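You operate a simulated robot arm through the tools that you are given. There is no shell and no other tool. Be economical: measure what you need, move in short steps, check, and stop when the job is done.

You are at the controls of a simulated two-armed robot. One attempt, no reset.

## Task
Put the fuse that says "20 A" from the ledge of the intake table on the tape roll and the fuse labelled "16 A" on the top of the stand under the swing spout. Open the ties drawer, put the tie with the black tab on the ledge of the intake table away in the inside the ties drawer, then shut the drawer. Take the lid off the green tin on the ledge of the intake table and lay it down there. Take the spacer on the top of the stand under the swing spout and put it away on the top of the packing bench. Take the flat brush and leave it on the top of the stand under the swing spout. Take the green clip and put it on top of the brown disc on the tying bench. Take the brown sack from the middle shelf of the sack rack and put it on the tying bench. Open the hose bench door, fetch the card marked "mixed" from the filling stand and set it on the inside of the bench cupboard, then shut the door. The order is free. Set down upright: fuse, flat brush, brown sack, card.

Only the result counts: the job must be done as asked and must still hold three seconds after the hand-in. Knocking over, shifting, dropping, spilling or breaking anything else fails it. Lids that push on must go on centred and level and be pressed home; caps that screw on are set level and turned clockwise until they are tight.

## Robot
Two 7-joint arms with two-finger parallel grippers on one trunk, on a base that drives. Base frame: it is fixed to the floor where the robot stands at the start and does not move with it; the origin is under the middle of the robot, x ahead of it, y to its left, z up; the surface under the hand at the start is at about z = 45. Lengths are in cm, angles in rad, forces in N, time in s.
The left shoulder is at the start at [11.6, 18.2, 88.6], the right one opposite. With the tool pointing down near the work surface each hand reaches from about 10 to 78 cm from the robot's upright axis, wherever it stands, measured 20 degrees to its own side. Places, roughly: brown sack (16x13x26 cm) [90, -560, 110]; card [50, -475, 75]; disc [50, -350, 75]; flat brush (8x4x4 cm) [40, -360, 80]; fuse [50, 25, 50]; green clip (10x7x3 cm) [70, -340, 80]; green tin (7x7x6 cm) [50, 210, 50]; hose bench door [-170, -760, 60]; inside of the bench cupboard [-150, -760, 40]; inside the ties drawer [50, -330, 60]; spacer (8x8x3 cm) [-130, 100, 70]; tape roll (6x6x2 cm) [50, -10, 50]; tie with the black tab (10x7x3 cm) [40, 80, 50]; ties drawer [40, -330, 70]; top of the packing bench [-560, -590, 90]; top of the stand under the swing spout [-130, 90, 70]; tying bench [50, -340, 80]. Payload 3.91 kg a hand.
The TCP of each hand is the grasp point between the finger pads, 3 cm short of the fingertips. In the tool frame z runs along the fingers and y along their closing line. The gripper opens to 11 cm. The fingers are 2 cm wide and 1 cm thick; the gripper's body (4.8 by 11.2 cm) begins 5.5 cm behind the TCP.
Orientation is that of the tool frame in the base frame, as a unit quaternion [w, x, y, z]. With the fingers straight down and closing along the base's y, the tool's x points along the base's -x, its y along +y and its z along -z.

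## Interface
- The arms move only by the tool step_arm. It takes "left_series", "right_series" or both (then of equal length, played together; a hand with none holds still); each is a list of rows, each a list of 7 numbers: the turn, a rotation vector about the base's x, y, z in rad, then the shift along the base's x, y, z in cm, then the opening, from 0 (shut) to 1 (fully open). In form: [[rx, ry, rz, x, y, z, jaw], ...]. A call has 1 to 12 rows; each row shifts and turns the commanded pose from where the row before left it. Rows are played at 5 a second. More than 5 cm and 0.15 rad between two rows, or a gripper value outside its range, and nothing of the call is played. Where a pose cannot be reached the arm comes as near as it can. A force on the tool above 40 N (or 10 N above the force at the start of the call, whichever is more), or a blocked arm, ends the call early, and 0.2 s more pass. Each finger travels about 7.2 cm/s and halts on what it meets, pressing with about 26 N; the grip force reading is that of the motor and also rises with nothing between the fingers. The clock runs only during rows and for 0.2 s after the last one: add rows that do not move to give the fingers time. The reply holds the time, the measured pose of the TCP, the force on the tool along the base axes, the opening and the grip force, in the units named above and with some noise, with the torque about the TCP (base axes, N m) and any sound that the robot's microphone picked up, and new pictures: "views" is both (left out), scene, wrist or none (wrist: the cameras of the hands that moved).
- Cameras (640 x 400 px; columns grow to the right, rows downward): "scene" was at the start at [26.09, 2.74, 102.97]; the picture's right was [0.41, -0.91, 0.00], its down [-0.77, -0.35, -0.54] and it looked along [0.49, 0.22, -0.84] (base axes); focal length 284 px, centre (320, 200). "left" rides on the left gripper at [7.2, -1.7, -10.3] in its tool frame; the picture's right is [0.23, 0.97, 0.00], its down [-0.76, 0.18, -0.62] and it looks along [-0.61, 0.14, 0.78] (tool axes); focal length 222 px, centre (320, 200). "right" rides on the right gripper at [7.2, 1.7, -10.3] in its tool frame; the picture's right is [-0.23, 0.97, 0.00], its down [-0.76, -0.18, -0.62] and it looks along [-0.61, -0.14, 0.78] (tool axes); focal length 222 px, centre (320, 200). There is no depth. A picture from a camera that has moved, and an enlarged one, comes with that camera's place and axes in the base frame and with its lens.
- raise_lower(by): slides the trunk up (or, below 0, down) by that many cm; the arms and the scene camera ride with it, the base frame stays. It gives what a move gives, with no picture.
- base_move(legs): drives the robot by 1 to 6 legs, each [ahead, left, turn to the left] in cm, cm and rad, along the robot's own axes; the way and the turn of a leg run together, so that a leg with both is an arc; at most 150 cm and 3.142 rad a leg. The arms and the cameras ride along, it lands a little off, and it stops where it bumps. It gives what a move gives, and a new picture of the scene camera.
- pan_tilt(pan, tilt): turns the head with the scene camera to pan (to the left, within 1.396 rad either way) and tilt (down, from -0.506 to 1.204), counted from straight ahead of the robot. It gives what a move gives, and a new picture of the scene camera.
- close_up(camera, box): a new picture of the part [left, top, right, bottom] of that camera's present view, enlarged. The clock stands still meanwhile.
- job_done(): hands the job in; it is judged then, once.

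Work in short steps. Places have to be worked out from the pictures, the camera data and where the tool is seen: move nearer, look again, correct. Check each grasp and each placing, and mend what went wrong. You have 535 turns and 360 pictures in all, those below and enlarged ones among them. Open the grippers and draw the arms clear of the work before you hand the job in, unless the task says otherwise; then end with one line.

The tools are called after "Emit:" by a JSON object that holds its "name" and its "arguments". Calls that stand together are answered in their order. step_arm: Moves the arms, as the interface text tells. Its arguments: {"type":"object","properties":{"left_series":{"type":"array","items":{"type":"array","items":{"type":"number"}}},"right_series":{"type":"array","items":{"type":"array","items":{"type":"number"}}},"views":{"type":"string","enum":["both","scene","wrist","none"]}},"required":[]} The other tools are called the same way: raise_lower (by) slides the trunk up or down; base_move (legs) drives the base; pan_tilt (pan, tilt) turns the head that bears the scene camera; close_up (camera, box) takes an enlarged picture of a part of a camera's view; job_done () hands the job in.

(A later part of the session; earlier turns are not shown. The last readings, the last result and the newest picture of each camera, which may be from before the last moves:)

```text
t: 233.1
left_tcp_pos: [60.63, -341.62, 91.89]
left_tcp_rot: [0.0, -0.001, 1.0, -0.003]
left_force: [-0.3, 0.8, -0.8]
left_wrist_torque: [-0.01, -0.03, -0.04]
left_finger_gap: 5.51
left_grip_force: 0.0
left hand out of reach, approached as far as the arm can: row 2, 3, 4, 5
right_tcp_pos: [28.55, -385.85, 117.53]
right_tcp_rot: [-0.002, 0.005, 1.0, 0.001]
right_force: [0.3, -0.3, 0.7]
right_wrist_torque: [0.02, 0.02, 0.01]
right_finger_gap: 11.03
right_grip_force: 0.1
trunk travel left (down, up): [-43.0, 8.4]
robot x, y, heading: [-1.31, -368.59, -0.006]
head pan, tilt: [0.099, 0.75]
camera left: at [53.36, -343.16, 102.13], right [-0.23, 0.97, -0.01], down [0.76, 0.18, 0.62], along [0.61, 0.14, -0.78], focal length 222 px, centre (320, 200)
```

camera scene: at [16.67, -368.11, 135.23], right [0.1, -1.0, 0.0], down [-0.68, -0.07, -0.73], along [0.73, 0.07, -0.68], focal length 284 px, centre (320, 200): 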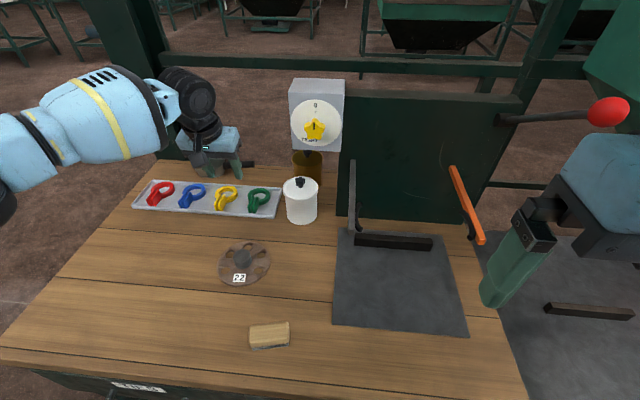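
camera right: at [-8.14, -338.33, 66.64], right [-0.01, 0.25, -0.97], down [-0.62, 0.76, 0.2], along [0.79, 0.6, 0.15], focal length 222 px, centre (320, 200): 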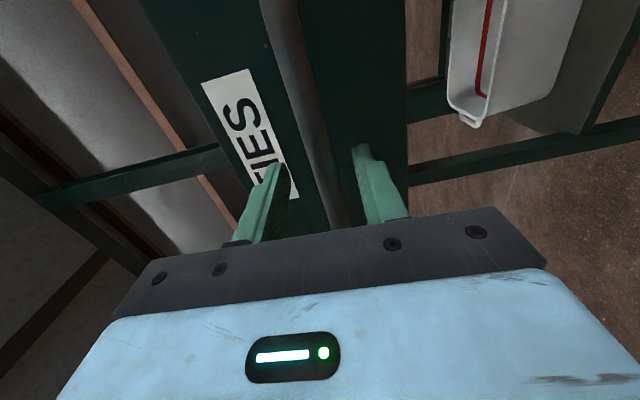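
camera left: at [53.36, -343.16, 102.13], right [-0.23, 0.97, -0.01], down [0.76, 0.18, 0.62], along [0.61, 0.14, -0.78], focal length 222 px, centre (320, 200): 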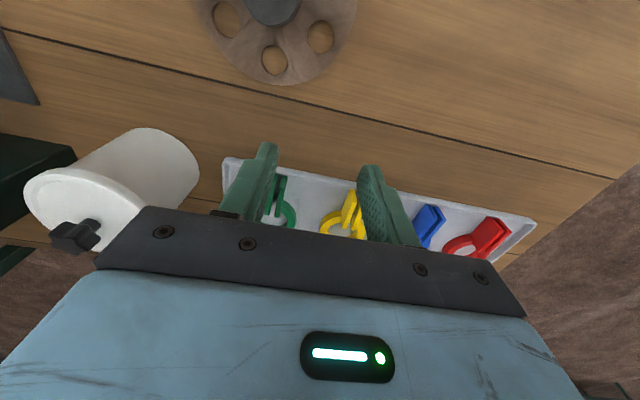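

I lower the trunk 10 (after raising the hand) and use a stronger forward tilt to gain reach.

Emit:
{"name": "step_arm", "arguments": {"left_series": [[0, 0, 0, 0, 0, 4, 0.5], [0, 0, 0, 0, 0, 3, 0.5]], "views": "none"}}

Emit:
{"name": "raise_lower", "arguments": {"by": -10}}

Emit:
{"name": "step_arm", "arguments": {"left_series": [[0, -0.12, 0, 0.5, 0, 0, 0.5], [0, -0.12, 0, 0.5, 0, 0, 0.5], [0, -0.12, 0, 0.5, 0, 0, 0.5], [0, 0, 0, 1.5, -1, 0, 0.5], [0, 0, 0, 1.5, -1, 0, 0.5], [0, 0, 0, 0, 0, 0, 0.5]], "views": "wrist"}}

```text
t: 233.7
left_tcp_pos: [60.69, -341.61, 98.87]
left_tcp_rot: [-0.001, -0.001, 1.0, -0.002]
left_force: [-0.2, 0.4, 0.1]
left_wrist_torque: [0.04, 0.0, 0.01]
left_finger_gap: 5.48
left_grip_force: 0.0
right_tcp_pos: [28.58, -385.82, 117.65]
right_tcp_rot: [-0.003, 0.005, 1.0, 0.0]
right_force: [-0.9, 0.1, -0.5]
right_wrist_torque: [0.02, -0.03, 0.02]
right_finger_gap: 11.0
right_grip_force: 0.0
trunk travel left (down, up): [-43.0, 8.4]
robot x, y, heading: [-1.19, -368.57, -0.0]
head pan, tilt: [0.099, 0.75]
```

```text
t: 235.1
left_tcp_pos: [60.62, -341.49, 88.77]
left_tcp_rot: [0.0, 0.0, 1.0, -0.002]
left_force: [0.3, 0.0, 0.2]
left_wrist_torque: [-0.01, -0.01, 0.04]
left_finger_gap: 5.5
left_grip_force: 0.0
right_tcp_pos: [28.59, -385.85, 107.53]
right_tcp_rot: [-0.002, 0.005, 1.0, 0.001]
right_force: [-1.0, 0.0, 0.1]
right_wrist_torque: [0.0, 0.0, -0.01]
right_finger_gap: 11.0
right_grip_force: 0.0
trunk travel left (down, up): [-33.0, 18.4]
robot x, y, heading: [-1.34, -369.0, -0.003]
head pan, tilt: [0.099, 0.75]
```

```text
t: 236.5
left_tcp_pos: [65.05, -343.56, 88.89]
left_tcp_rot: [0.178, 0.0, 0.984, -0.002]
left_force: [-0.4, 0.0, -0.1]
left_wrist_torque: [-0.01, -0.02, -0.02]
left_finger_gap: 5.48
left_grip_force: 0.0
right_tcp_pos: [28.6, -385.85, 107.48]
right_tcp_rot: [-0.003, 0.006, 1.0, 0.001]
right_force: [-0.7, -0.1, -0.3]
right_wrist_torque: [0.0, 0.01, 0.04]
right_finger_gap: 11.0
right_grip_force: 0.1
trunk travel left (down, up): [-33.0, 18.4]
robot x, y, heading: [-1.0, -368.97, -0.003]
head pan, tilt: [0.099, 0.75]
camera left: at [54.63, -345.24, 95.92], right [-0.21, 0.97, -0.09], down [0.49, 0.18, 0.85], along [0.84, 0.14, -0.52], focal length 222 px, centre (320, 200)
```

left: 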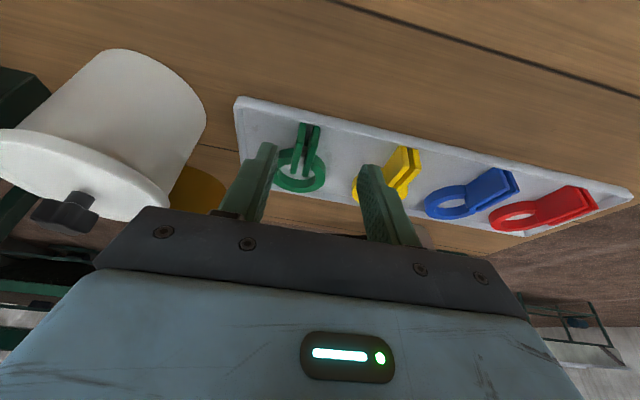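

In reach now. Tab centre ≈[66.4,-344.6]; lower to straddle it.

Emit:
{"name": "step_arm", "arguments": {"left_series": [[0, 0, 0, 0.3, -1.0, -1, 0.5], [0, 0, 0, 0, 0, -1, 0.5], [0, 0, 0, 0, 0, -0.6, 0.5], [0, 0, 0, 0, 0, 0, 0.5]], "views": "wrist"}}

Emit:
{"name": "close_up", "arguments": {"camera": "left", "box": [200, 100, 440, 250]}}

```text
t: 237.5
left_tcp_pos: [65.24, -344.66, 86.19]
left_tcp_rot: [0.179, 0.0, 0.984, -0.004]
left_force: [-0.2, -0.9, 0.0]
left_wrist_torque: [0.03, -0.01, -0.01]
left_finger_gap: 5.47
left_grip_force: 0.1
right_tcp_pos: [28.59, -385.72, 107.45]
right_tcp_rot: [-0.003, 0.006, 1.0, 0.001]
right_force: [-0.4, -0.1, 0.9]
right_wrist_torque: [0.05, -0.01, -0.01]
right_finger_gap: 11.01
right_grip_force: 0.1
trunk travel left (down, up): [-33.0, 18.4]
robot x, y, heading: [-1.06, -368.6, 0.003]
head pan, tilt: [0.099, 0.75]
camera left: at [54.82, -346.27, 93.32], right [-0.21, 0.97, -0.09], down [0.49, 0.18, 0.85], along [0.84, 0.14, -0.52], focal length 222 px, centre (320, 200)
```

left: 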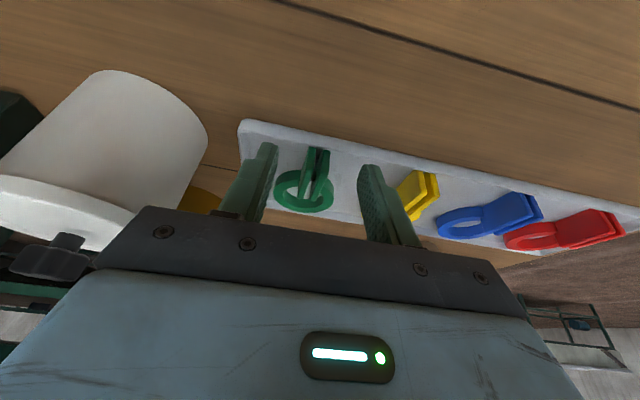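

```text
2.67 times, centred on (320, 175) of left
camera zoom: at [54.82, -346.27, 93.32], right [-0.21, 0.97, -0.09], down [0.49, 0.18, 0.85], along [0.84, 0.14, -0.52], focal length 592 px, centre (320, 267)
```

zoom: 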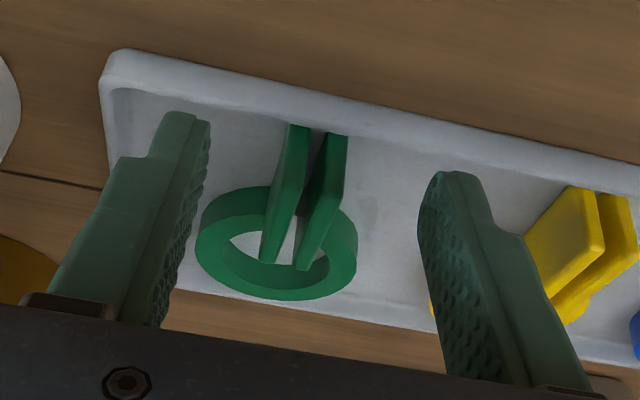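

The clip's two fins are centred between the fingers. Close.

Emit:
{"name": "step_arm", "arguments": {"left_series": [[0, 0, 0, 0.3, 0, -0.3, 0.5], [0, 0, 0, 0, 0, 0, 0.2], [0, 0, 0, 0, 0, 0, 0], [0, 0, 0, 0, 0, 0, 0], [0, 0, 0, 0, 0, 0, 0]], "views": "wrist"}}

Emit:
{"name": "close_up", "arguments": {"camera": "left", "box": [200, 100, 440, 250]}}

```text
t: 238.7
left_tcp_pos: [65.44, -344.58, 85.88]
left_tcp_rot: [0.179, 0.0, 0.984, -0.003]
left_force: [-0.7, -0.4, 0.1]
left_wrist_torque: [0.01, -0.01, -0.01]
left_finger_gap: 0.01
left_grip_force: 26.1
right_tcp_pos: [28.56, -385.82, 107.51]
right_tcp_rot: [-0.003, 0.005, 1.0, 0.001]
right_force: [-1.0, 0.9, -0.1]
right_wrist_torque: [0.01, 0.0, 0.02]
right_finger_gap: 11.01
right_grip_force: 0.0
trunk travel left (down, up): [-33.0, 18.4]
robot x, y, heading: [-1.55, -368.6, -0.001]
head pan, tilt: [0.099, 0.75]
camera left: at [55.15, -346.2, 93.0], right [-0.21, 0.97, -0.09], down [0.49, 0.18, 0.85], along [0.84, 0.14, -0.52], focal length 222 px, centre (320, 200)
```

left: 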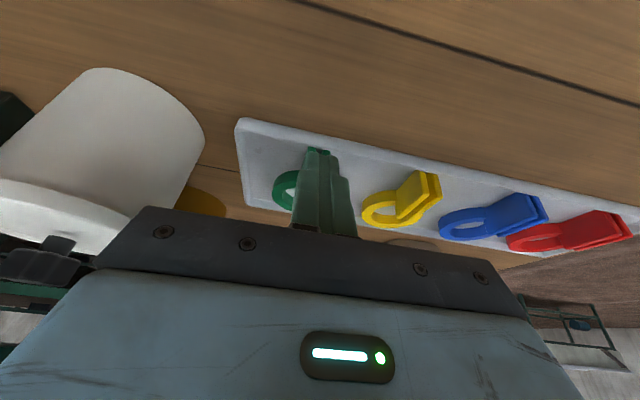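

```text
2.67 times, centred on (320, 175) of left
camera zoom: at [55.15, -346.2, 93.0], right [-0.21, 0.97, -0.09], down [0.49, 0.18, 0.85], along [0.84, 0.14, -0.52], focal length 592 px, centre (320, 267)
```

zoom: 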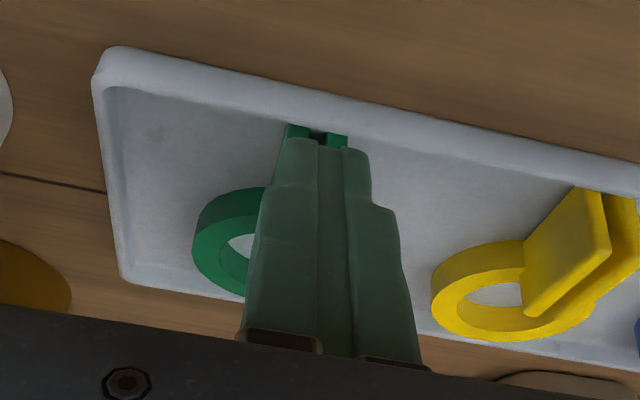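

I closed above the clip: triangulation gives its fins at ≈[68.8,-344.5,81.8]. Open, drive 3 cm ahead, and lower.

Emit:
{"name": "step_arm", "arguments": {"left_series": [[0, 0, 0, 0, 0, 1, 0.2], [0, 0, 0, 0, 0, 0, 0.5], [0, 0, 0, 0, 0, 0, 0.5]], "views": "none"}}

Emit:
{"name": "base_move", "arguments": {"legs": [[2.5, 0, 0]]}}

Emit:
{"name": "step_arm", "arguments": {"left_series": [[0, 0, 0, 0.2, 0, -1, 0.5], [0, 0, 0, 0, 0, -1, 0.5], [0, 0, 0, 0, 0, -0.7, 0.5], [0, 0, 0, 0, 0, 0, 0.5]], "views": "wrist"}}

Emit:
{"name": "close_up", "arguments": {"camera": "left", "box": [200, 100, 440, 250]}}

```text
t: 239.5
left_tcp_pos: [65.56, -344.63, 86.96]
left_tcp_rot: [0.179, -0.001, 0.984, -0.003]
left_force: [-0.3, -0.5, 0.6]
left_wrist_torque: [0.0, -0.01, -0.04]
left_finger_gap: 5.49
left_grip_force: 0.0
right_tcp_pos: [28.6, -385.79, 107.57]
right_tcp_rot: [-0.002, 0.005, 1.0, 0.001]
right_force: [1.2, -0.4, 0.0]
right_wrist_torque: [-0.02, 0.01, 0.0]
right_finger_gap: 10.98
right_grip_force: 0.0
trunk travel left (down, up): [-33.0, 18.4]
robot x, y, heading: [-1.47, -368.91, -0.002]
head pan, tilt: [0.099, 0.75]
```

```text
t: 240.3
left_tcp_pos: [67.97, -344.62, 86.87]
left_tcp_rot: [0.178, 0.0, 0.984, -0.004]
left_force: [1.0, -0.8, -1.2]
left_wrist_torque: [-0.02, -0.01, -0.02]
left_finger_gap: 5.5
left_grip_force: 0.1
right_tcp_pos: [31.18, -385.75, 107.39]
right_tcp_rot: [-0.004, 0.005, 1.0, 0.001]
right_force: [0.2, -0.3, 0.4]
right_wrist_torque: [-0.02, 0.02, 0.01]
right_finger_gap: 11.0
right_grip_force: 0.1
trunk travel left (down, up): [-33.0, 18.4]
robot x, y, heading: [1.18, -368.76, -0.001]
head pan, tilt: [0.099, 0.75]
camera scene: at [23.04, -368.11, 124.19], right [0.1, -1.0, 0.0], down [-0.68, -0.07, -0.73], along [0.73, 0.07, -0.68], focal length 284 px, centre (320, 200)
```

scene: 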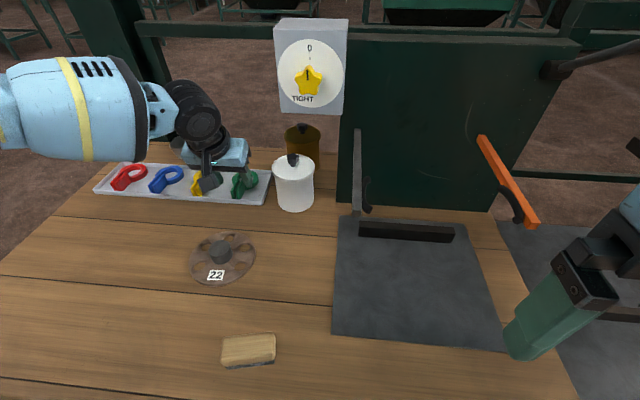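

```text
t: 241.3
left_tcp_pos: [68.27, -344.67, 84.11]
left_tcp_rot: [0.178, -0.001, 0.984, -0.003]
left_force: [-0.2, 0.2, 0.5]
left_wrist_torque: [-0.02, 0.0, 0.02]
left_finger_gap: 5.53
left_grip_force: 0.2
right_tcp_pos: [31.11, -385.9, 107.58]
right_tcp_rot: [-0.003, 0.005, 1.0, 0.001]
right_force: [0.1, 0.7, 0.4]
right_wrist_torque: [0.03, -0.03, -0.02]
right_finger_gap: 10.99
right_grip_force: 0.2
trunk travel left (down, up): [-33.0, 18.4]
robot x, y, heading: [1.18, -368.77, -0.002]
head pan, tilt: [0.099, 0.75]
camera left: at [57.86, -346.26, 91.34], right [-0.21, 0.97, -0.09], down [0.49, 0.18, 0.85], along [0.84, 0.14, -0.52], focal length 222 px, centre (320, 200)
```

left: 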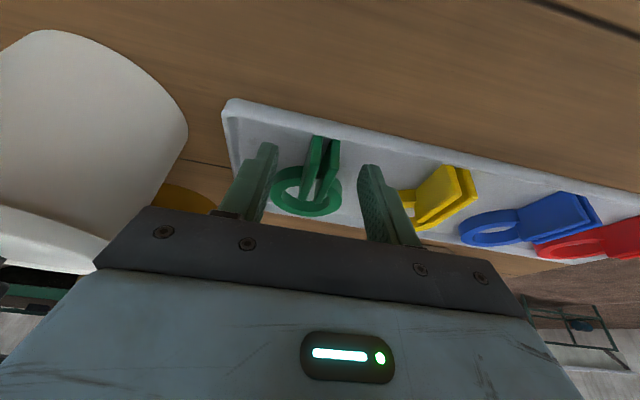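

```text
2.67 times, centred on (320, 175) of left
camera zoom: at [57.86, -346.26, 91.34], right [-0.21, 0.97, -0.09], down [0.49, 0.18, 0.85], along [0.84, 0.14, -0.52], focal length 592 px, centre (320, 267)
```

zoom: 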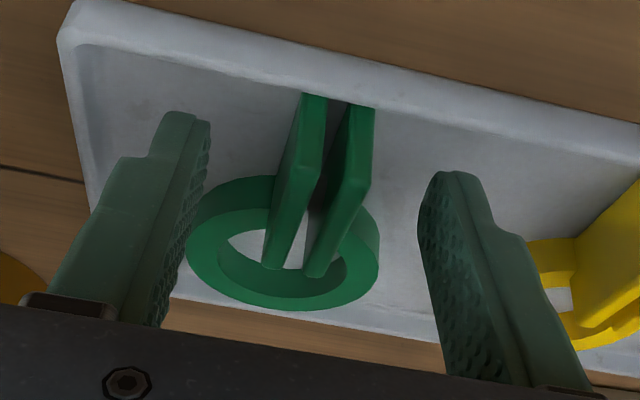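

Fins now between the finger tips; lower 0.8 more and close.

Emit:
{"name": "step_arm", "arguments": {"left_series": [[0, 0, 0, 0, 0.1, -0.4, 0.5], [0, 0, 0, 0, 0, -0.4, 0.5], [0, 0, 0, 0, 0, 0, 0.2], [0, 0, 0, 0, 0, 0, 0], [0, 0, 0, 0, 0, 0, 0], [0, 0, 0, 0, 0, 0, 0]], "views": "wrist"}}

```text
t: 242.7
left_tcp_pos: [68.22, -344.53, 83.49]
left_tcp_rot: [0.181, 0.001, 0.983, -0.004]
left_force: [-0.3, 1.3, 10.7]
left_wrist_torque: [0.14, -0.03, -0.02]
left_finger_gap: 1.7
left_grip_force: 25.7
right_tcp_pos: [30.84, -385.87, 107.54]
right_tcp_rot: [-0.003, 0.005, 1.0, 0.001]
right_force: [0.4, 1.2, 0.0]
right_wrist_torque: [0.02, 0.0, 0.0]
right_finger_gap: 10.99
right_grip_force: 0.0
trunk travel left (down, up): [-33.0, 18.4]
robot x, y, heading: [0.93, -368.81, -0.001]
head pan, tilt: [0.099, 0.75]
camera left: at [57.79, -346.23, 90.67], right [-0.21, 0.97, -0.09], down [0.49, 0.18, 0.85], along [0.84, 0.14, -0.52], focal length 222 px, centre (320, 200)
```

left: 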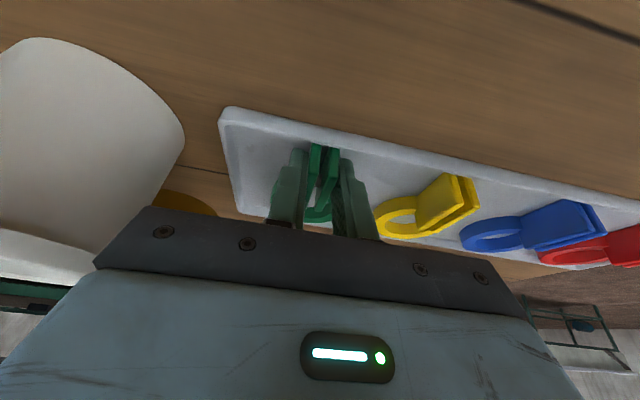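

Clip gripped (gap 1.7). Lift 9 cm and check it.

Emit:
{"name": "step_arm", "arguments": {"left_series": [[0, 0, 0, 0, 0, 1, 0], [0, 0, 0, 0, 0, 3, 0], [0, 0, 0, 0, 0, 4, 0], [0, 0, 0, 0, 0, 2, 0], [0, 0, 0, 0, 0, 0, 0]], "views": "wrist"}}

Emit:
{"name": "base_move", "arguments": {"legs": [[-19.5, 0, 0]]}}

```text
t: 243.9
left_tcp_pos: [68.19, -344.69, 93.6]
left_tcp_rot: [0.178, 0.0, 0.984, -0.002]
left_force: [0.0, 0.4, 0.1]
left_wrist_torque: [-0.03, 0.02, -0.05]
left_finger_gap: 1.68
left_grip_force: 26.5
right_tcp_pos: [31.03, -385.82, 107.55]
right_tcp_rot: [-0.002, 0.006, 1.0, 0.001]
right_force: [-0.6, 0.0, -0.5]
right_wrist_torque: [0.01, -0.01, -0.02]
right_finger_gap: 11.02
right_grip_force: 0.0
trunk travel left (down, up): [-33.0, 18.4]
robot x, y, heading: [0.99, -368.67, 0.002]
head pan, tilt: [0.099, 0.75]
camera left: at [57.84, -346.23, 100.73], right [-0.21, 0.97, -0.09], down [0.49, 0.18, 0.85], along [0.84, 0.14, -0.52], focal length 222 px, centre (320, 200)
```

left: 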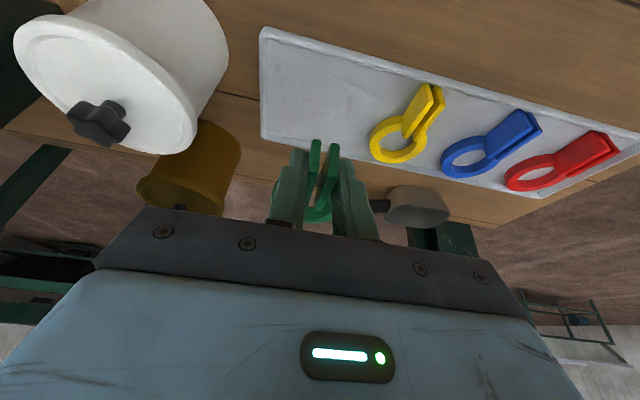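

```text
t: 245.5
left_tcp_pos: [48.55, -344.75, 93.61]
left_tcp_rot: [0.179, 0.0, 0.984, -0.003]
left_force: [-0.3, 0.1, 0.5]
left_wrist_torque: [0.01, -0.01, 0.0]
left_finger_gap: 1.68
left_grip_force: 25.9
right_tcp_pos: [11.14, -385.85, 107.61]
right_tcp_rot: [-0.003, 0.006, 1.0, 0.001]
right_force: [-0.3, 0.4, 0.2]
right_wrist_torque: [0.02, 0.0, 0.04]
right_finger_gap: 11.0
right_grip_force: 0.0
trunk travel left (down, up): [-33.0, 18.4]
robot x, y, heading: [-18.61, -368.41, -0.006]
head pan, tilt: [0.099, 0.75]
camera scene: at [3.28, -368.12, 124.2], right [0.1, -1.0, 0.0], down [-0.68, -0.07, -0.73], along [0.73, 0.07, -0.68], focal length 284 px, centre (320, 200)
```

scene: 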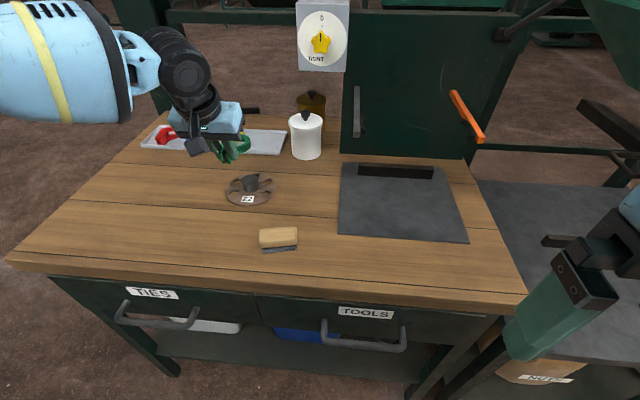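

Disc centre confirmed ≈[52.1,-346.9]. I move y -1.8 and lower to z≈89.5 and look.

Emit:
{"name": "step_arm", "arguments": {"left_series": [[0, 0, 0, 0, -1.8, -1, 0], [0, 0, 0, 0, 0, -3, 0], [0, 0, 0, 0, 0, 0, 0]], "views": "wrist"}}

Emit:
{"name": "close_up", "arguments": {"camera": "scene", "box": [160, 100, 340, 220]}}

```text
t: 246.3
left_tcp_pos: [48.54, -346.52, 89.57]
left_tcp_rot: [0.179, 0.0, 0.984, -0.003]
left_force: [0.7, 0.6, -1.0]
left_wrist_torque: [0.0, -0.01, 0.02]
left_finger_gap: 1.71
left_grip_force: 26.3
right_tcp_pos: [11.3, -385.88, 107.55]
right_tcp_rot: [-0.003, 0.006, 1.0, 0.001]
right_force: [0.5, 0.3, -0.7]
right_wrist_torque: [0.0, -0.02, -0.01]
right_finger_gap: 11.0
right_grip_force: 0.0
trunk travel left (down, up): [-33.0, 18.4]
robot x, y, heading: [-18.8, -369.2, -0.006]
head pan, tilt: [0.099, 0.75]
camera left: at [38.18, -348.16, 96.77], right [-0.21, 0.97, -0.09], down [0.49, 0.18, 0.85], along [0.84, 0.14, -0.52], focal length 222 px, centre (320, 200)
```

left: 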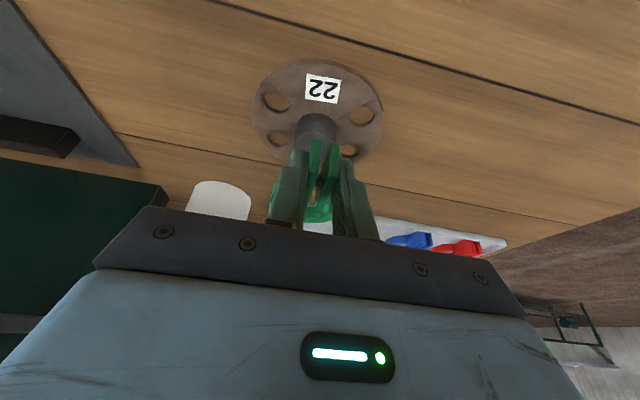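

```text
3.33 times, centred on (250, 160) of scene
camera zoom: at [3.34, -368.14, 124.19], right [0.1, -1.0, 0.0], down [-0.68, -0.07, -0.73], along [0.73, 0.07, -0.68], focal length 945 px, centre (553, 333)
```

zoom: 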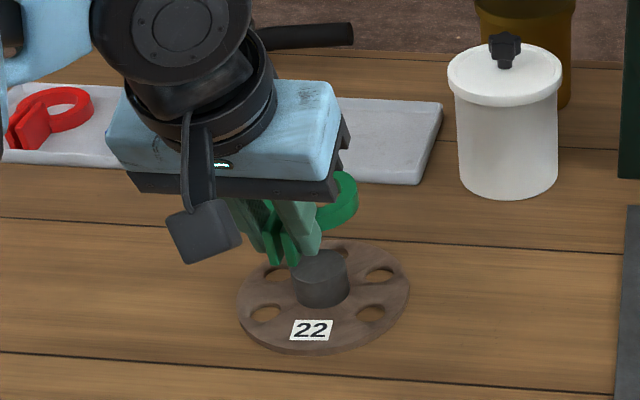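

Lower gradually to see the alignment relative to the hub.

Emit:
{"name": "step_arm", "arguments": {"left_series": [[0, 0, 0, 0, 0, -0.8, 0], [0, 0, 0, 0, 0, -0.8, 0], [0, 0, 0, 0, 0, 0, 0]], "views": "wrist"}}

Emit:
{"name": "close_up", "arguments": {"camera": "scene", "box": [190, 120, 310, 200]}}

Emit:
{"name": "close_up", "arguments": {"camera": "left", "box": [220, 50, 420, 250]}}

```text
t: 247.1
left_tcp_pos: [48.62, -346.58, 88.0]
left_tcp_rot: [0.179, 0.0, 0.984, -0.003]
left_force: [0.5, 0.3, -0.3]
left_wrist_torque: [-0.01, 0.01, -0.01]
left_finger_gap: 1.7
left_grip_force: 26.0
right_tcp_pos: [11.3, -385.78, 107.55]
right_tcp_rot: [-0.002, 0.006, 1.0, 0.0]
right_force: [0.3, 0.4, 0.0]
right_wrist_torque: [0.02, 0.03, -0.07]
right_finger_gap: 10.98
right_grip_force: 0.0
trunk travel left (down, up): [-33.0, 18.4]
robot x, y, heading: [-18.55, -368.91, -0.0]
head pan, tilt: [0.099, 0.75]
camera left: at [38.16, -348.18, 95.11], right [-0.21, 0.97, -0.09], down [0.49, 0.18, 0.85], along [0.84, 0.14, -0.52], focal length 222 px, centre (320, 200)
```

left: 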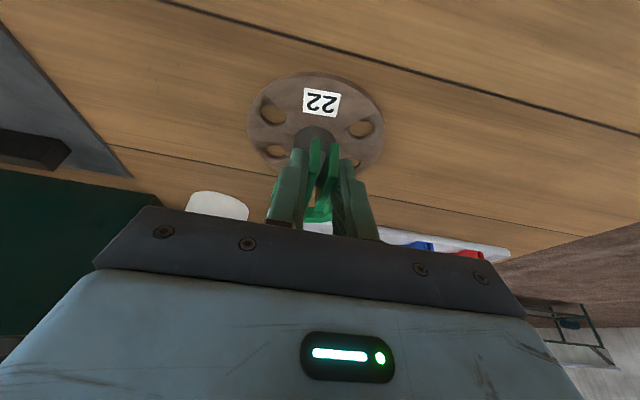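

```text
5.00 times, centred on (250, 160) of scene
camera zoom: at [3.34, -368.13, 124.19], right [0.1, -1.0, 0.0], down [-0.68, -0.07, -0.73], along [0.73, 0.07, -0.68], focal length 1418 px, centre (670, 400)
```

zoom: 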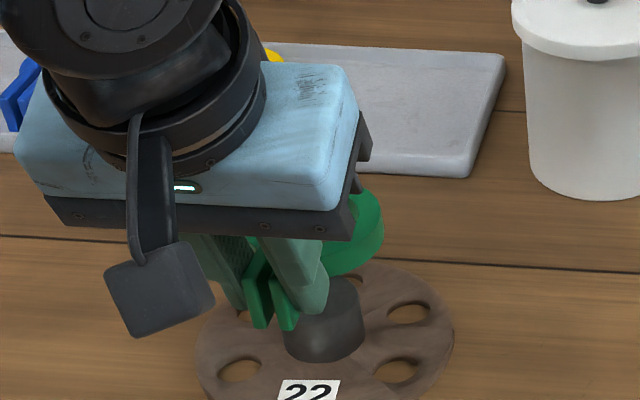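

```text
2.00 times, centred on (320, 150) of left
camera zoom: at [38.16, -348.18, 95.11], right [-0.21, 0.97, -0.09], down [0.49, 0.18, 0.85], along [0.84, 0.14, -0.52], focal length 444 px, centre (320, 300)
```

zoom: 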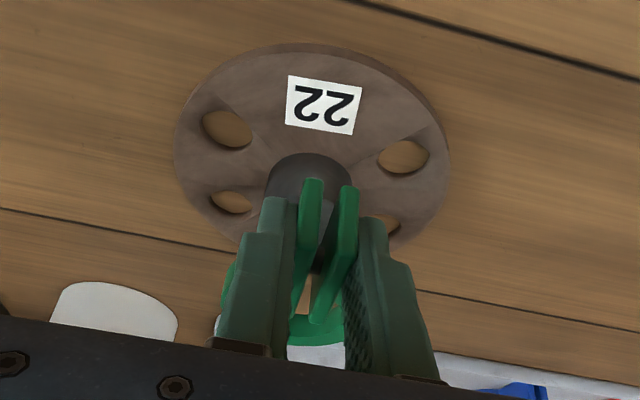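

Scene-camera projection checks out; hub centre ≈[52.8,-347.1]. Small shift, then lower to contact on the hub.

Emit:
{"name": "step_arm", "arguments": {"left_series": [[0, 0, 0, 0.6, -0.4, -0.5, 0], [0, 0, 0, 0, 0, -0.5, 0], [0, 0, 0, 0, 0, -0.5, 0], [0, 0, 0, 0, 0, 0, 0]], "views": "none"}}

Emit:
{"name": "close_up", "arguments": {"camera": "scene", "box": [190, 130, 310, 210]}}

```text
t: 248.1
left_tcp_pos: [49.19, -347.0, 86.55]
left_tcp_rot: [0.179, 0.0, 0.984, -0.003]
left_force: [0.4, 0.0, -0.1]
left_wrist_torque: [0.02, -0.01, 0.01]
left_finger_gap: 1.68
left_grip_force: 26.1
right_tcp_pos: [11.16, -385.82, 107.51]
right_tcp_rot: [-0.003, 0.006, 1.0, 0.002]
right_force: [0.2, -0.5, -0.3]
right_wrist_torque: [0.01, 0.01, 0.04]
right_finger_gap: 11.0
right_grip_force: 0.0
trunk travel left (down, up): [-33.0, 18.4]
robot x, y, heading: [-18.84, -368.57, -0.005]
head pan, tilt: [0.099, 0.75]
```

```text
5.00 times, centred on (250, 170) of scene
camera zoom: at [3.33, -368.13, 124.19], right [0.1, -1.0, 0.0], down [-0.68, -0.07, -0.73], along [0.73, 0.07, -0.68], focal length 1418 px, centre (670, 350)
```

zoom: 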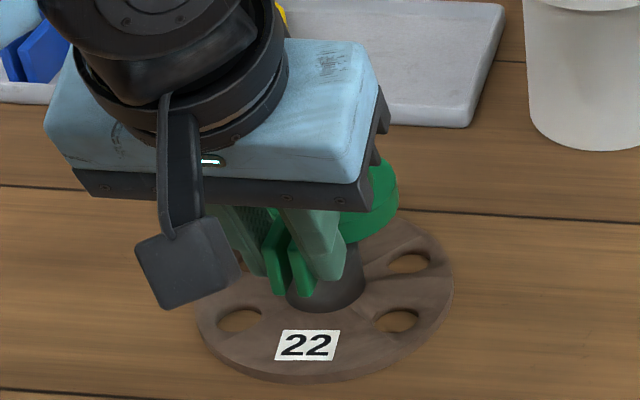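

Aligned over the hub. Lower to contact.

Emit:
{"name": "step_arm", "arguments": {"left_series": [[0, 0, 0, 0, 0, -0.3, 0], [0, 0, 0, 0, 0, -0.3, 0], [0, 0, 0, 0, 0, -0.3, 0], [0, 0, 0, 0, 0, 0, 0]], "views": "none"}}

```text
t: 249.1
left_tcp_pos: [49.2, -346.94, 85.85]
left_tcp_rot: [0.183, 0.001, 0.983, -0.004]
left_force: [0.6, 2.2, 21.5]
left_wrist_torque: [0.12, -0.35, 0.07]
left_finger_gap: 1.71
left_grip_force: 25.9
right_tcp_pos: [11.04, -385.82, 107.68]
right_tcp_rot: [-0.002, 0.006, 1.0, 0.001]
right_force: [0.3, 0.6, -0.1]
right_wrist_torque: [0.02, 0.0, -0.01]
right_finger_gap: 11.02
right_grip_force: 0.0
trunk travel left (down, up): [-33.0, 18.4]
robot x, y, heading: [-18.94, -368.77, -0.004]
head pan, tilt: [0.099, 0.75]
```

Contact made. I ease off slightly and open the fingers gently, then check the balance before leaving.

Emit:
{"name": "step_arm", "arguments": {"left_series": [[0, 0, 0, 0, 0, 0.15, 0], [0, 0, 0, 0, 0, 0, 0.18], [0, 0, 0, 0, 0, 0, 0.25], [0, 0, 0, 0, 0, 0, 0.3], [0, 0, 0, 0, 0, 0, 0.3]], "views": "wrist"}}

Emit:
{"name": "close_up", "arguments": {"camera": "scene", "box": [190, 130, 310, 210]}}

```text
t: 250.3
left_tcp_pos: [49.21, -347.03, 85.66]
left_tcp_rot: [0.179, 0.001, 0.984, -0.004]
left_force: [-0.3, 0.3, 0.1]
left_wrist_torque: [-0.01, -0.01, 0.05]
left_finger_gap: 3.3
left_grip_force: 0.0
right_tcp_pos: [11.4, -385.7, 107.6]
right_tcp_rot: [-0.002, 0.007, 1.0, 0.001]
right_force: [-0.1, 0.4, -0.9]
right_wrist_torque: [-0.02, -0.01, 0.01]
right_finger_gap: 11.02
right_grip_force: 0.1
trunk travel left (down, up): [-33.0, 18.4]
robot x, y, heading: [-18.53, -368.75, -0.001]
head pan, tilt: [0.099, 0.75]
camera left: at [38.81, -348.58, 92.86], right [-0.21, 0.97, -0.09], down [0.49, 0.18, 0.85], along [0.84, 0.14, -0.52], focal length 222 px, centre (320, 200)
```

left: 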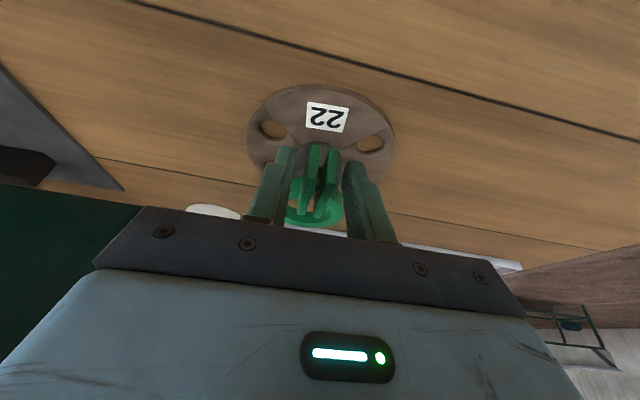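

```text
5.00 times, centred on (250, 170) of scene
camera zoom: at [3.34, -368.12, 124.19], right [0.1, -1.0, 0.0], down [-0.68, -0.07, -0.73], along [0.73, 0.07, -0.68], focal length 1418 px, centre (670, 350)
```

zoom: 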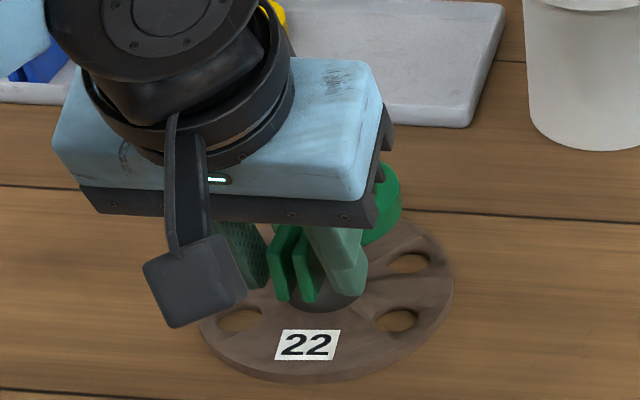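

The clip stays put. I rise slowly and look.

Emit:
{"name": "step_arm", "arguments": {"left_series": [[0, 0, 0, 0, 0, 1, 0.35], [0, 0, 0, 0, 0, 2, 0.35], [0, 0, 0, -1, 0, 4, 0.35], [0, 0, 0, -2, 0, 4, 0.35], [0, 0, 0, -3, 3, 2, 0.35], [0, 0, 0, -3, 3, 2, 0.35]], "views": "wrist"}}

Emit:
{"name": "close_up", "arguments": {"camera": "scene", "box": [190, 120, 340, 220]}}

```text
t: 251.7
left_tcp_pos: [40.02, -340.99, 100.64]
left_tcp_rot: [0.178, 0.001, 0.984, -0.003]
left_force: [1.0, 0.4, -0.1]
left_wrist_torque: [0.04, -0.03, 0.03]
left_finger_gap: 3.86
left_grip_force: 0.2
right_tcp_pos: [11.21, -385.79, 107.69]
right_tcp_rot: [-0.003, 0.007, 1.0, 0.001]
right_force: [0.1, -0.6, 0.2]
right_wrist_torque: [0.0, -0.01, -0.04]
right_finger_gap: 10.99
right_grip_force: 0.0
trunk travel left (down, up): [-33.0, 18.4]
robot x, y, heading: [-18.56, -368.84, -0.002]
head pan, tilt: [0.099, 0.75]
camera left: at [29.59, -342.6, 107.79], right [-0.21, 0.97, -0.09], down [0.49, 0.18, 0.85], along [0.84, 0.14, -0.52], focal length 222 px, centre (320, 200)
```

left: 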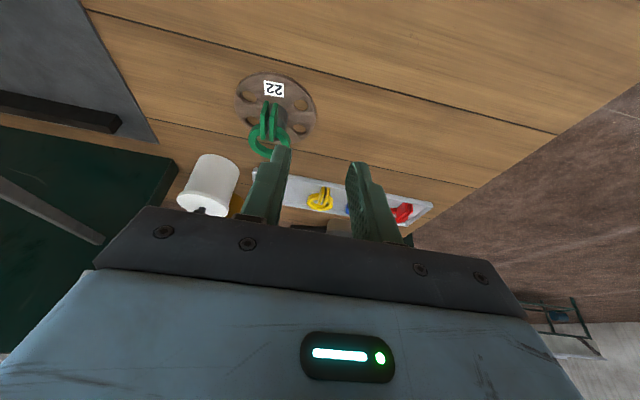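

```text
4.00 times, centred on (265, 170) of scene
camera zoom: at [3.24, -368.1, 124.21], right [0.1, -1.0, 0.0], down [-0.68, -0.07, -0.73], along [0.73, 0.07, -0.68], focal length 1134 px, centre (540, 320)
```

zoom: 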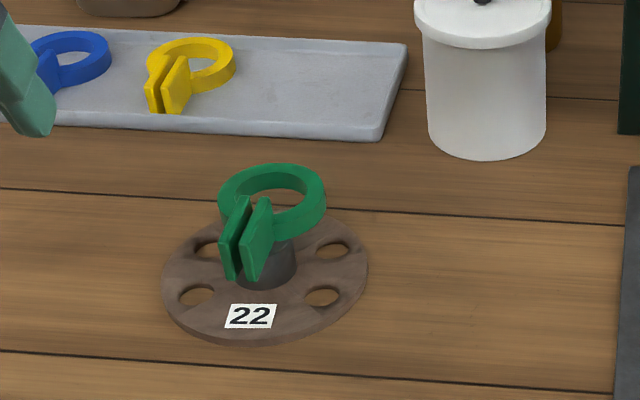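

The clip sits level on the disc hub. Next the card: retract the left hand, back off, and drive right to the filling stand.

Emit:
{"name": "step_arm", "arguments": {"left_series": [[0, 0.12, 0, -4, 2, 1, 0.5], [0, 0.12, 0, -4, 2, 1, 0.5], [0, 0.118, 0, -4, 0, 0, 0.5], [0, 0, 0, -4, 0, 0, 1], [0, 0, 0, -4, 0, 0, 1], [0, 0, 0, 0, 0, 0, 1]], "views": "none"}}

Emit:
{"name": "base_move", "arguments": {"legs": [[-30, 0, 0], [0, -100, 0]]}}

Emit:
{"name": "pan_tilt", "arguments": {"pan": 0, "tilt": 0.6}}

```text
t: 253.1
left_tcp_pos: [20.25, -336.86, 102.67]
left_tcp_rot: [0.0, 0.0, 1.0, -0.004]
left_force: [-0.3, -0.2, -0.2]
left_wrist_torque: [-0.02, 0.02, -0.01]
left_finger_gap: 11.0
left_grip_force: 0.0
right_tcp_pos: [11.39, -385.84, 107.63]
right_tcp_rot: [-0.003, 0.006, 1.0, 0.001]
right_force: [0.7, -0.3, 0.5]
right_wrist_torque: [-0.02, -0.01, -0.02]
right_finger_gap: 11.01
right_grip_force: 0.2
trunk travel left (down, up): [-33.0, 18.4]
robot x, y, heading: [-18.83, -368.51, 0.0]
head pan, tilt: [0.099, 0.75]
```

```text
t: 264.0
left_tcp_pos: [-10.49, -438.25, 102.65]
left_tcp_rot: [0.001, -0.003, 1.0, -0.003]
left_force: [0.7, 0.8, 0.3]
left_wrist_torque: [-0.04, 0.0, 0.0]
left_finger_gap: 10.99
left_grip_force: 0.1
right_tcp_pos: [-19.16, -487.22, 107.48]
right_tcp_rot: [-0.003, 0.003, 1.0, 0.001]
right_force: [0.0, -0.9, -0.8]
right_wrist_torque: [0.01, -0.02, 0.02]
right_finger_gap: 11.01
right_grip_force: 0.1
trunk travel left (down, up): [-33.0, 18.4]
robot x, y, heading: [-48.91, -470.55, 0.003]
head pan, tilt: [0.099, 0.75]
camera scene: at [-27.27, -469.58, 124.19], right [0.1, -0.99, 0.0], down [-0.68, -0.07, -0.73], along [0.73, 0.07, -0.68], focal length 284 px, centre (320, 200)
```

scene: 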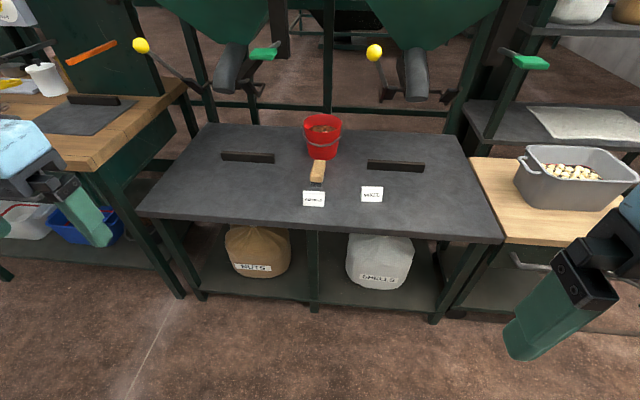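

```text
t: 264.7
left_tcp_pos: [-10.45, -438.24, 102.61]
left_tcp_rot: [0.001, -0.003, 1.0, -0.004]
left_force: [-0.1, 0.3, -0.2]
left_wrist_torque: [0.03, 0.04, 0.02]
left_finger_gap: 11.02
left_grip_force: 0.0
right_tcp_pos: [-19.08, -487.25, 107.58]
right_tcp_rot: [-0.002, 0.004, 1.0, 0.002]
right_force: [-0.3, 0.8, 0.7]
right_wrist_torque: [-0.01, -0.01, -0.02]
right_finger_gap: 11.0
right_grip_force: 0.1
trunk travel left (down, up): [-33.0, 18.4]
robot x, y, heading: [-49.39, -470.39, -0.0]
head pan, tilt: [0.0, 0.6]
camera scene: at [-26.67, -470.39, 125.47], right [0.0, -1.0, 0.0], down [-0.57, 0.0, -0.82], along [0.82, 0.0, -0.57], focal length 284 px, centre (320, 200)
```

scene: 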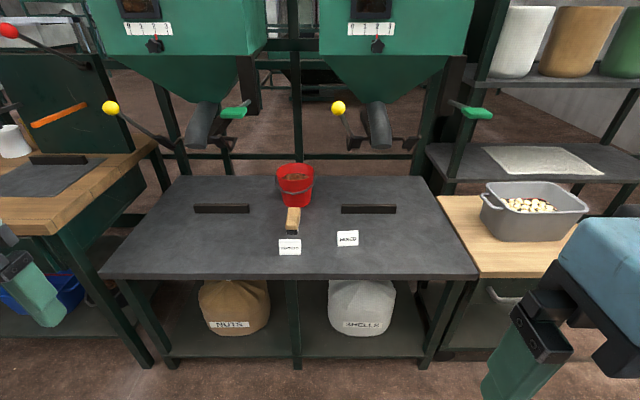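

Two cards stand on the filling stand. I zoom in to read them and view the sack rack on the right.

Emit:
{"name": "close_up", "arguments": {"camera": "scene", "box": [270, 190, 370, 260]}}

Emit:
{"name": "pan_tilt", "arguments": {"pan": -0.9, "tilt": 0.3}}

```text
5.71 times, centred on (320, 225) of scene
camera zoom: at [-26.67, -470.39, 125.47], right [0.0, -1.0, 0.0], down [-0.57, 0.0, -0.82], along [0.82, 0.0, -0.57], focal length 1621 px, centre (320, 57)
```

zoom: 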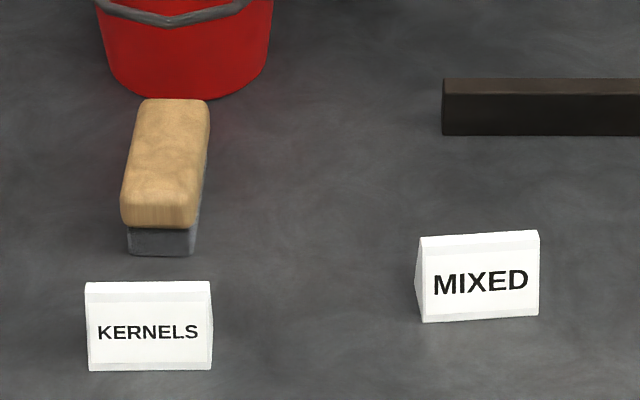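

```text
t: 265.9
left_tcp_pos: [-10.51, -438.29, 102.69]
left_tcp_rot: [0.001, -0.003, 1.0, -0.004]
left_force: [-0.7, -0.8, 0.1]
left_wrist_torque: [0.01, 0.0, 0.0]
left_finger_gap: 11.0
left_grip_force: 0.1
right_tcp_pos: [-19.16, -487.24, 107.62]
right_tcp_rot: [-0.003, 0.004, 1.0, 0.001]
right_force: [-0.7, -0.3, -0.1]
right_wrist_torque: [0.03, 0.03, 0.0]
right_finger_gap: 11.04
right_grip_force: 0.1
trunk travel left (down, up): [-33.0, 18.4]
robot x, y, heading: [-49.63, -470.18, 0.002]
head pan, tilt: [-0.901, 0.3]
camera scene: at [-29.68, -477.72, 128.22], right [-0.78, -0.62, 0.0], down [-0.18, 0.23, -0.96], along [0.6, -0.75, -0.3], focal length 284 px, centre (320, 200)
```

scene: 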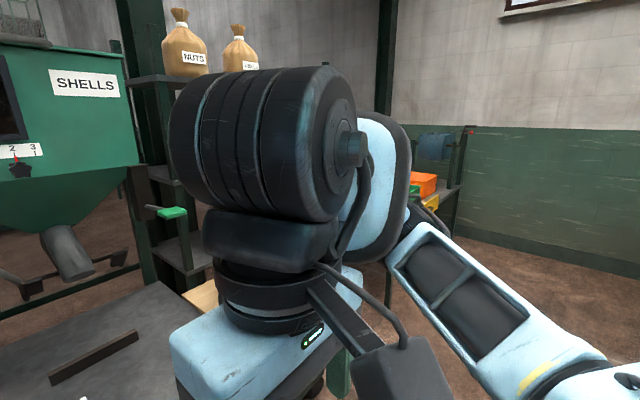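

The right card is "MIXED". Before picking it, I turn to look at the hose bench so that I know which hand to use.

Emit:
{"name": "base_move", "arguments": {"legs": [[-12, 0, 0], [0, 0, -1.57]]}}

Emit:
{"name": "pan_tilt", "arguments": {"pan": -0.38, "tilt": 0.3}}

```text
t: 270.9
left_tcp_pos: [-28.68, -508.53, 102.65]
left_tcp_rot: [-0.002, 0.7, 0.715, -0.004]
left_force: [-0.4, 0.0, -0.1]
left_wrist_torque: [-0.04, -0.01, 0.03]
left_finger_gap: 10.99
left_grip_force: 0.0
right_tcp_pos: [-77.88, -500.93, 107.6]
right_tcp_rot: [-0.001, 0.703, 0.711, 0.003]
right_force: [-0.5, 0.3, -0.7]
right_wrist_torque: [0.0, 0.02, -0.03]
right_finger_gap: 11.02
right_grip_force: 0.0
trunk travel left (down, up): [-33.0, 18.4]
robot x, y, heading: [-61.44, -470.37, -1.551]
head pan, tilt: [-0.901, 0.3]
camera scene: at [-68.3, -490.18, 128.23], right [-0.64, 0.77, 0.0], down [0.23, 0.19, -0.96], along [-0.74, -0.61, -0.3], focal length 284 px, centre (320, 200)
```

scene: 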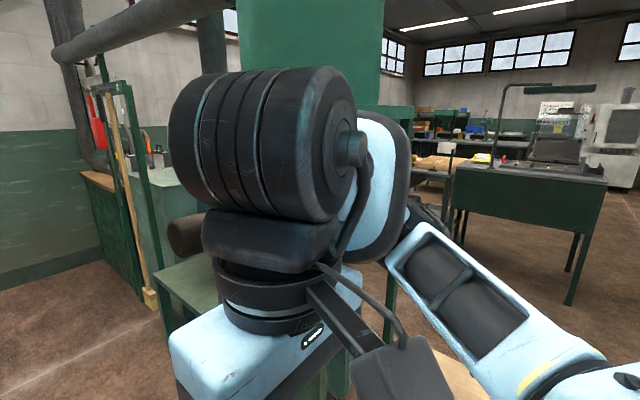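

```text
t: 271.9
left_tcp_pos: [-28.73, -508.71, 102.7]
left_tcp_rot: [-0.002, 0.699, 0.715, -0.004]
left_force: [0.5, 0.8, 0.1]
left_wrist_torque: [0.03, 0.01, 0.0]
left_finger_gap: 11.01
left_grip_force: 0.1
right_tcp_pos: [-77.81, -500.7, 107.56]
right_tcp_rot: [-0.002, 0.704, 0.71, 0.002]
right_force: [0.3, 0.4, 0.0]
right_wrist_torque: [-0.02, -0.02, 0.0]
right_finger_gap: 11.01
right_grip_force: 0.1
trunk travel left (down, up): [-33.0, 18.4]
robot x, y, heading: [-61.27, -470.17, -1.548]
head pan, tilt: [-0.38, 0.3]
camera scene: at [-64.4, -492.97, 128.23], right [-0.94, 0.35, 0.0], down [0.1, 0.28, -0.96], along [-0.34, -0.89, -0.3], focal length 284 px, centre (320, 200)
```

scene: 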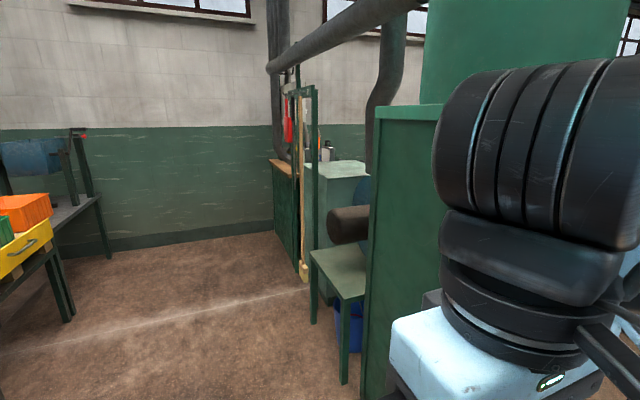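

The hose bench is down the aisle. I drive there first to open its door, then fetch the card.

Emit:
{"name": "base_move", "arguments": {"legs": [[0, 0, -0.02], [150, 0, 0]]}}

Emit:
{"name": "pan_tilt", "arguments": {"pan": -0.8, "tilt": 0.35}}

```text
t: 279.5
left_tcp_pos: [-34.1, -658.19, 102.59]
left_tcp_rot: [-0.002, 0.72, 0.694, -0.003]
left_force: [0.0, -0.5, -0.5]
left_wrist_torque: [0.0, 0.03, -0.01]
left_finger_gap: 11.01
left_grip_force: 0.0
right_tcp_pos: [-82.63, -647.41, 107.52]
right_tcp_rot: [-0.002, 0.725, 0.689, 0.002]
right_force: [-0.4, 0.1, -0.2]
right_wrist_torque: [0.01, 0.0, 0.01]
right_finger_gap: 11.04
right_grip_force: 0.1
trunk travel left (down, up): [-33.0, 18.4]
robot x, y, heading: [-64.21, -618.18, -1.608]
head pan, tilt: [-0.38, 0.3]
camera scene: at [-68.72, -640.51, 128.23], right [-0.91, 0.41, 0.0], down [0.12, 0.27, -0.96], along [-0.39, -0.87, -0.3], focal length 284 px, centre (320, 200)
```

scene: 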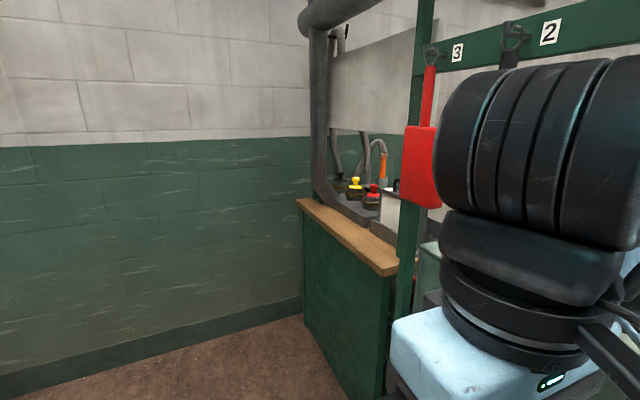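

```text
t: 280.4
left_tcp_pos: [-34.09, -658.17, 102.63]
left_tcp_rot: [-0.001, 0.72, 0.694, -0.003]
left_force: [-0.4, 1.2, 0.6]
left_wrist_torque: [-0.03, 0.0, 0.01]
left_finger_gap: 11.0
left_grip_force: 0.1
right_tcp_pos: [-82.67, -647.52, 107.51]
right_tcp_rot: [-0.002, 0.724, 0.69, 0.003]
right_force: [0.8, -0.1, 0.5]
right_wrist_torque: [0.02, 0.04, -0.03]
right_finger_gap: 10.98
right_grip_force: 0.1
trunk travel left (down, up): [-33.0, 18.4]
robot x, y, heading: [-64.28, -618.11, -1.611]
head pan, tilt: [-0.799, 0.351]
camera scene: at [-71.83, -638.2, 127.76], right [-0.67, 0.74, 0.0], down [0.26, 0.23, -0.94], along [-0.7, -0.63, -0.34], focal length 284 px, centre (320, 200)
```

scene: 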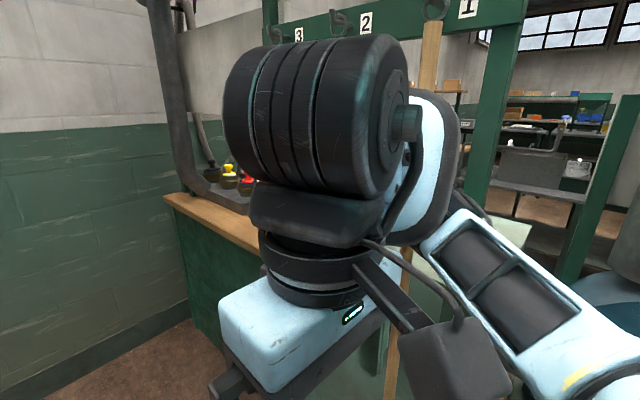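

The bench shows its closed back/side here; its door likely faces -x. I turn right to look along -x for a way round.

Emit:
{"name": "base_move", "arguments": {"legs": [[0, 15, 0], [0, 0, -1.53]]}}

Emit:
{"name": "pan_tilt", "arguments": {"pan": 0.3, "tilt": 0.25}}

```text
t: 286.1
left_tcp_pos: [-88.47, -650.8, 102.65]
left_tcp_rot: [-0.004, 1.0, 0.002, -0.001]
left_force: [0.0, 0.1, -0.1]
left_wrist_torque: [-0.01, 0.01, 0.01]
left_finger_gap: 10.96
left_grip_force: 0.1
right_tcp_pos: [-79.72, -601.76, 107.5]
right_tcp_rot: [0.002, 1.0, -0.003, 0.002]
right_force: [-0.6, 0.9, 0.2]
right_wrist_torque: [0.0, 0.01, 0.02]
right_finger_gap: 10.99
right_grip_force: 0.1
trunk travel left (down, up): [-33.0, 18.4]
robot x, y, heading: [-49.83, -618.52, -3.137]
head pan, tilt: [-0.799, 0.351]
camera scene: at [-69.76, -612.22, 127.76], right [0.72, 0.7, 0.0], down [0.24, -0.25, -0.94], along [-0.66, 0.67, -0.34], focal length 284 px, centre (320, 200)
```

scene: 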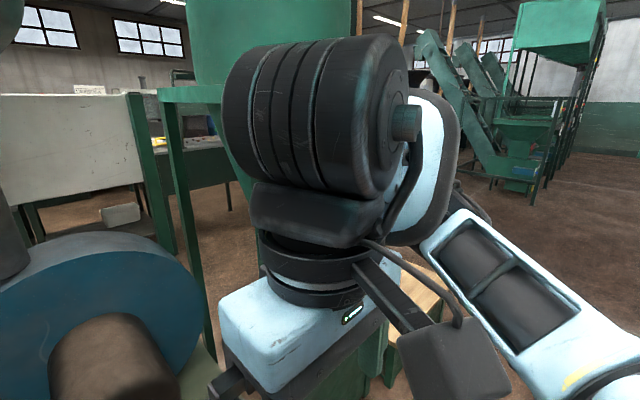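

```text
t: 287.4
left_tcp_pos: [-88.45, -650.68, 102.58]
left_tcp_rot: [-0.003, 1.0, 0.002, -0.001]
left_force: [-0.2, -0.1, 0.7]
left_wrist_torque: [-0.02, 0.0, -0.01]
left_finger_gap: 11.04
left_grip_force: 0.1
right_tcp_pos: [-79.7, -601.88, 107.59]
right_tcp_rot: [0.001, 1.0, -0.003, 0.002]
right_force: [0.0, 0.9, 0.7]
right_wrist_torque: [0.02, 0.01, 0.01]
right_finger_gap: 11.02
right_grip_force: 0.0
trunk travel left (down, up): [-33.0, 18.4]
robot x, y, heading: [-49.73, -618.74, -3.141]
head pan, tilt: [0.3, 0.25]
camera scene: at [-72.17, -621.66, 128.7], right [-0.3, 0.95, 0.0], down [0.24, 0.07, -0.97], along [-0.93, -0.29, -0.25], focal length 284 px, centre (320, 200)
```

scene: 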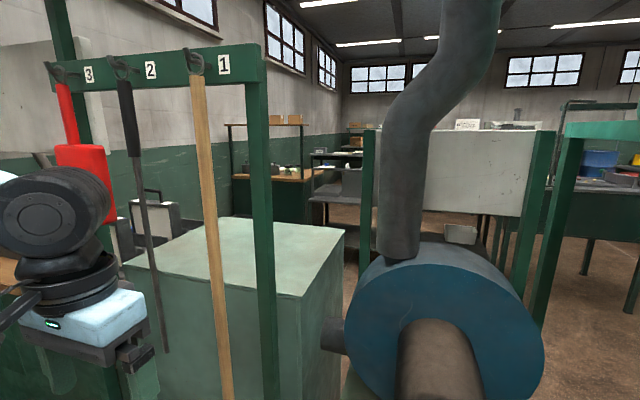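

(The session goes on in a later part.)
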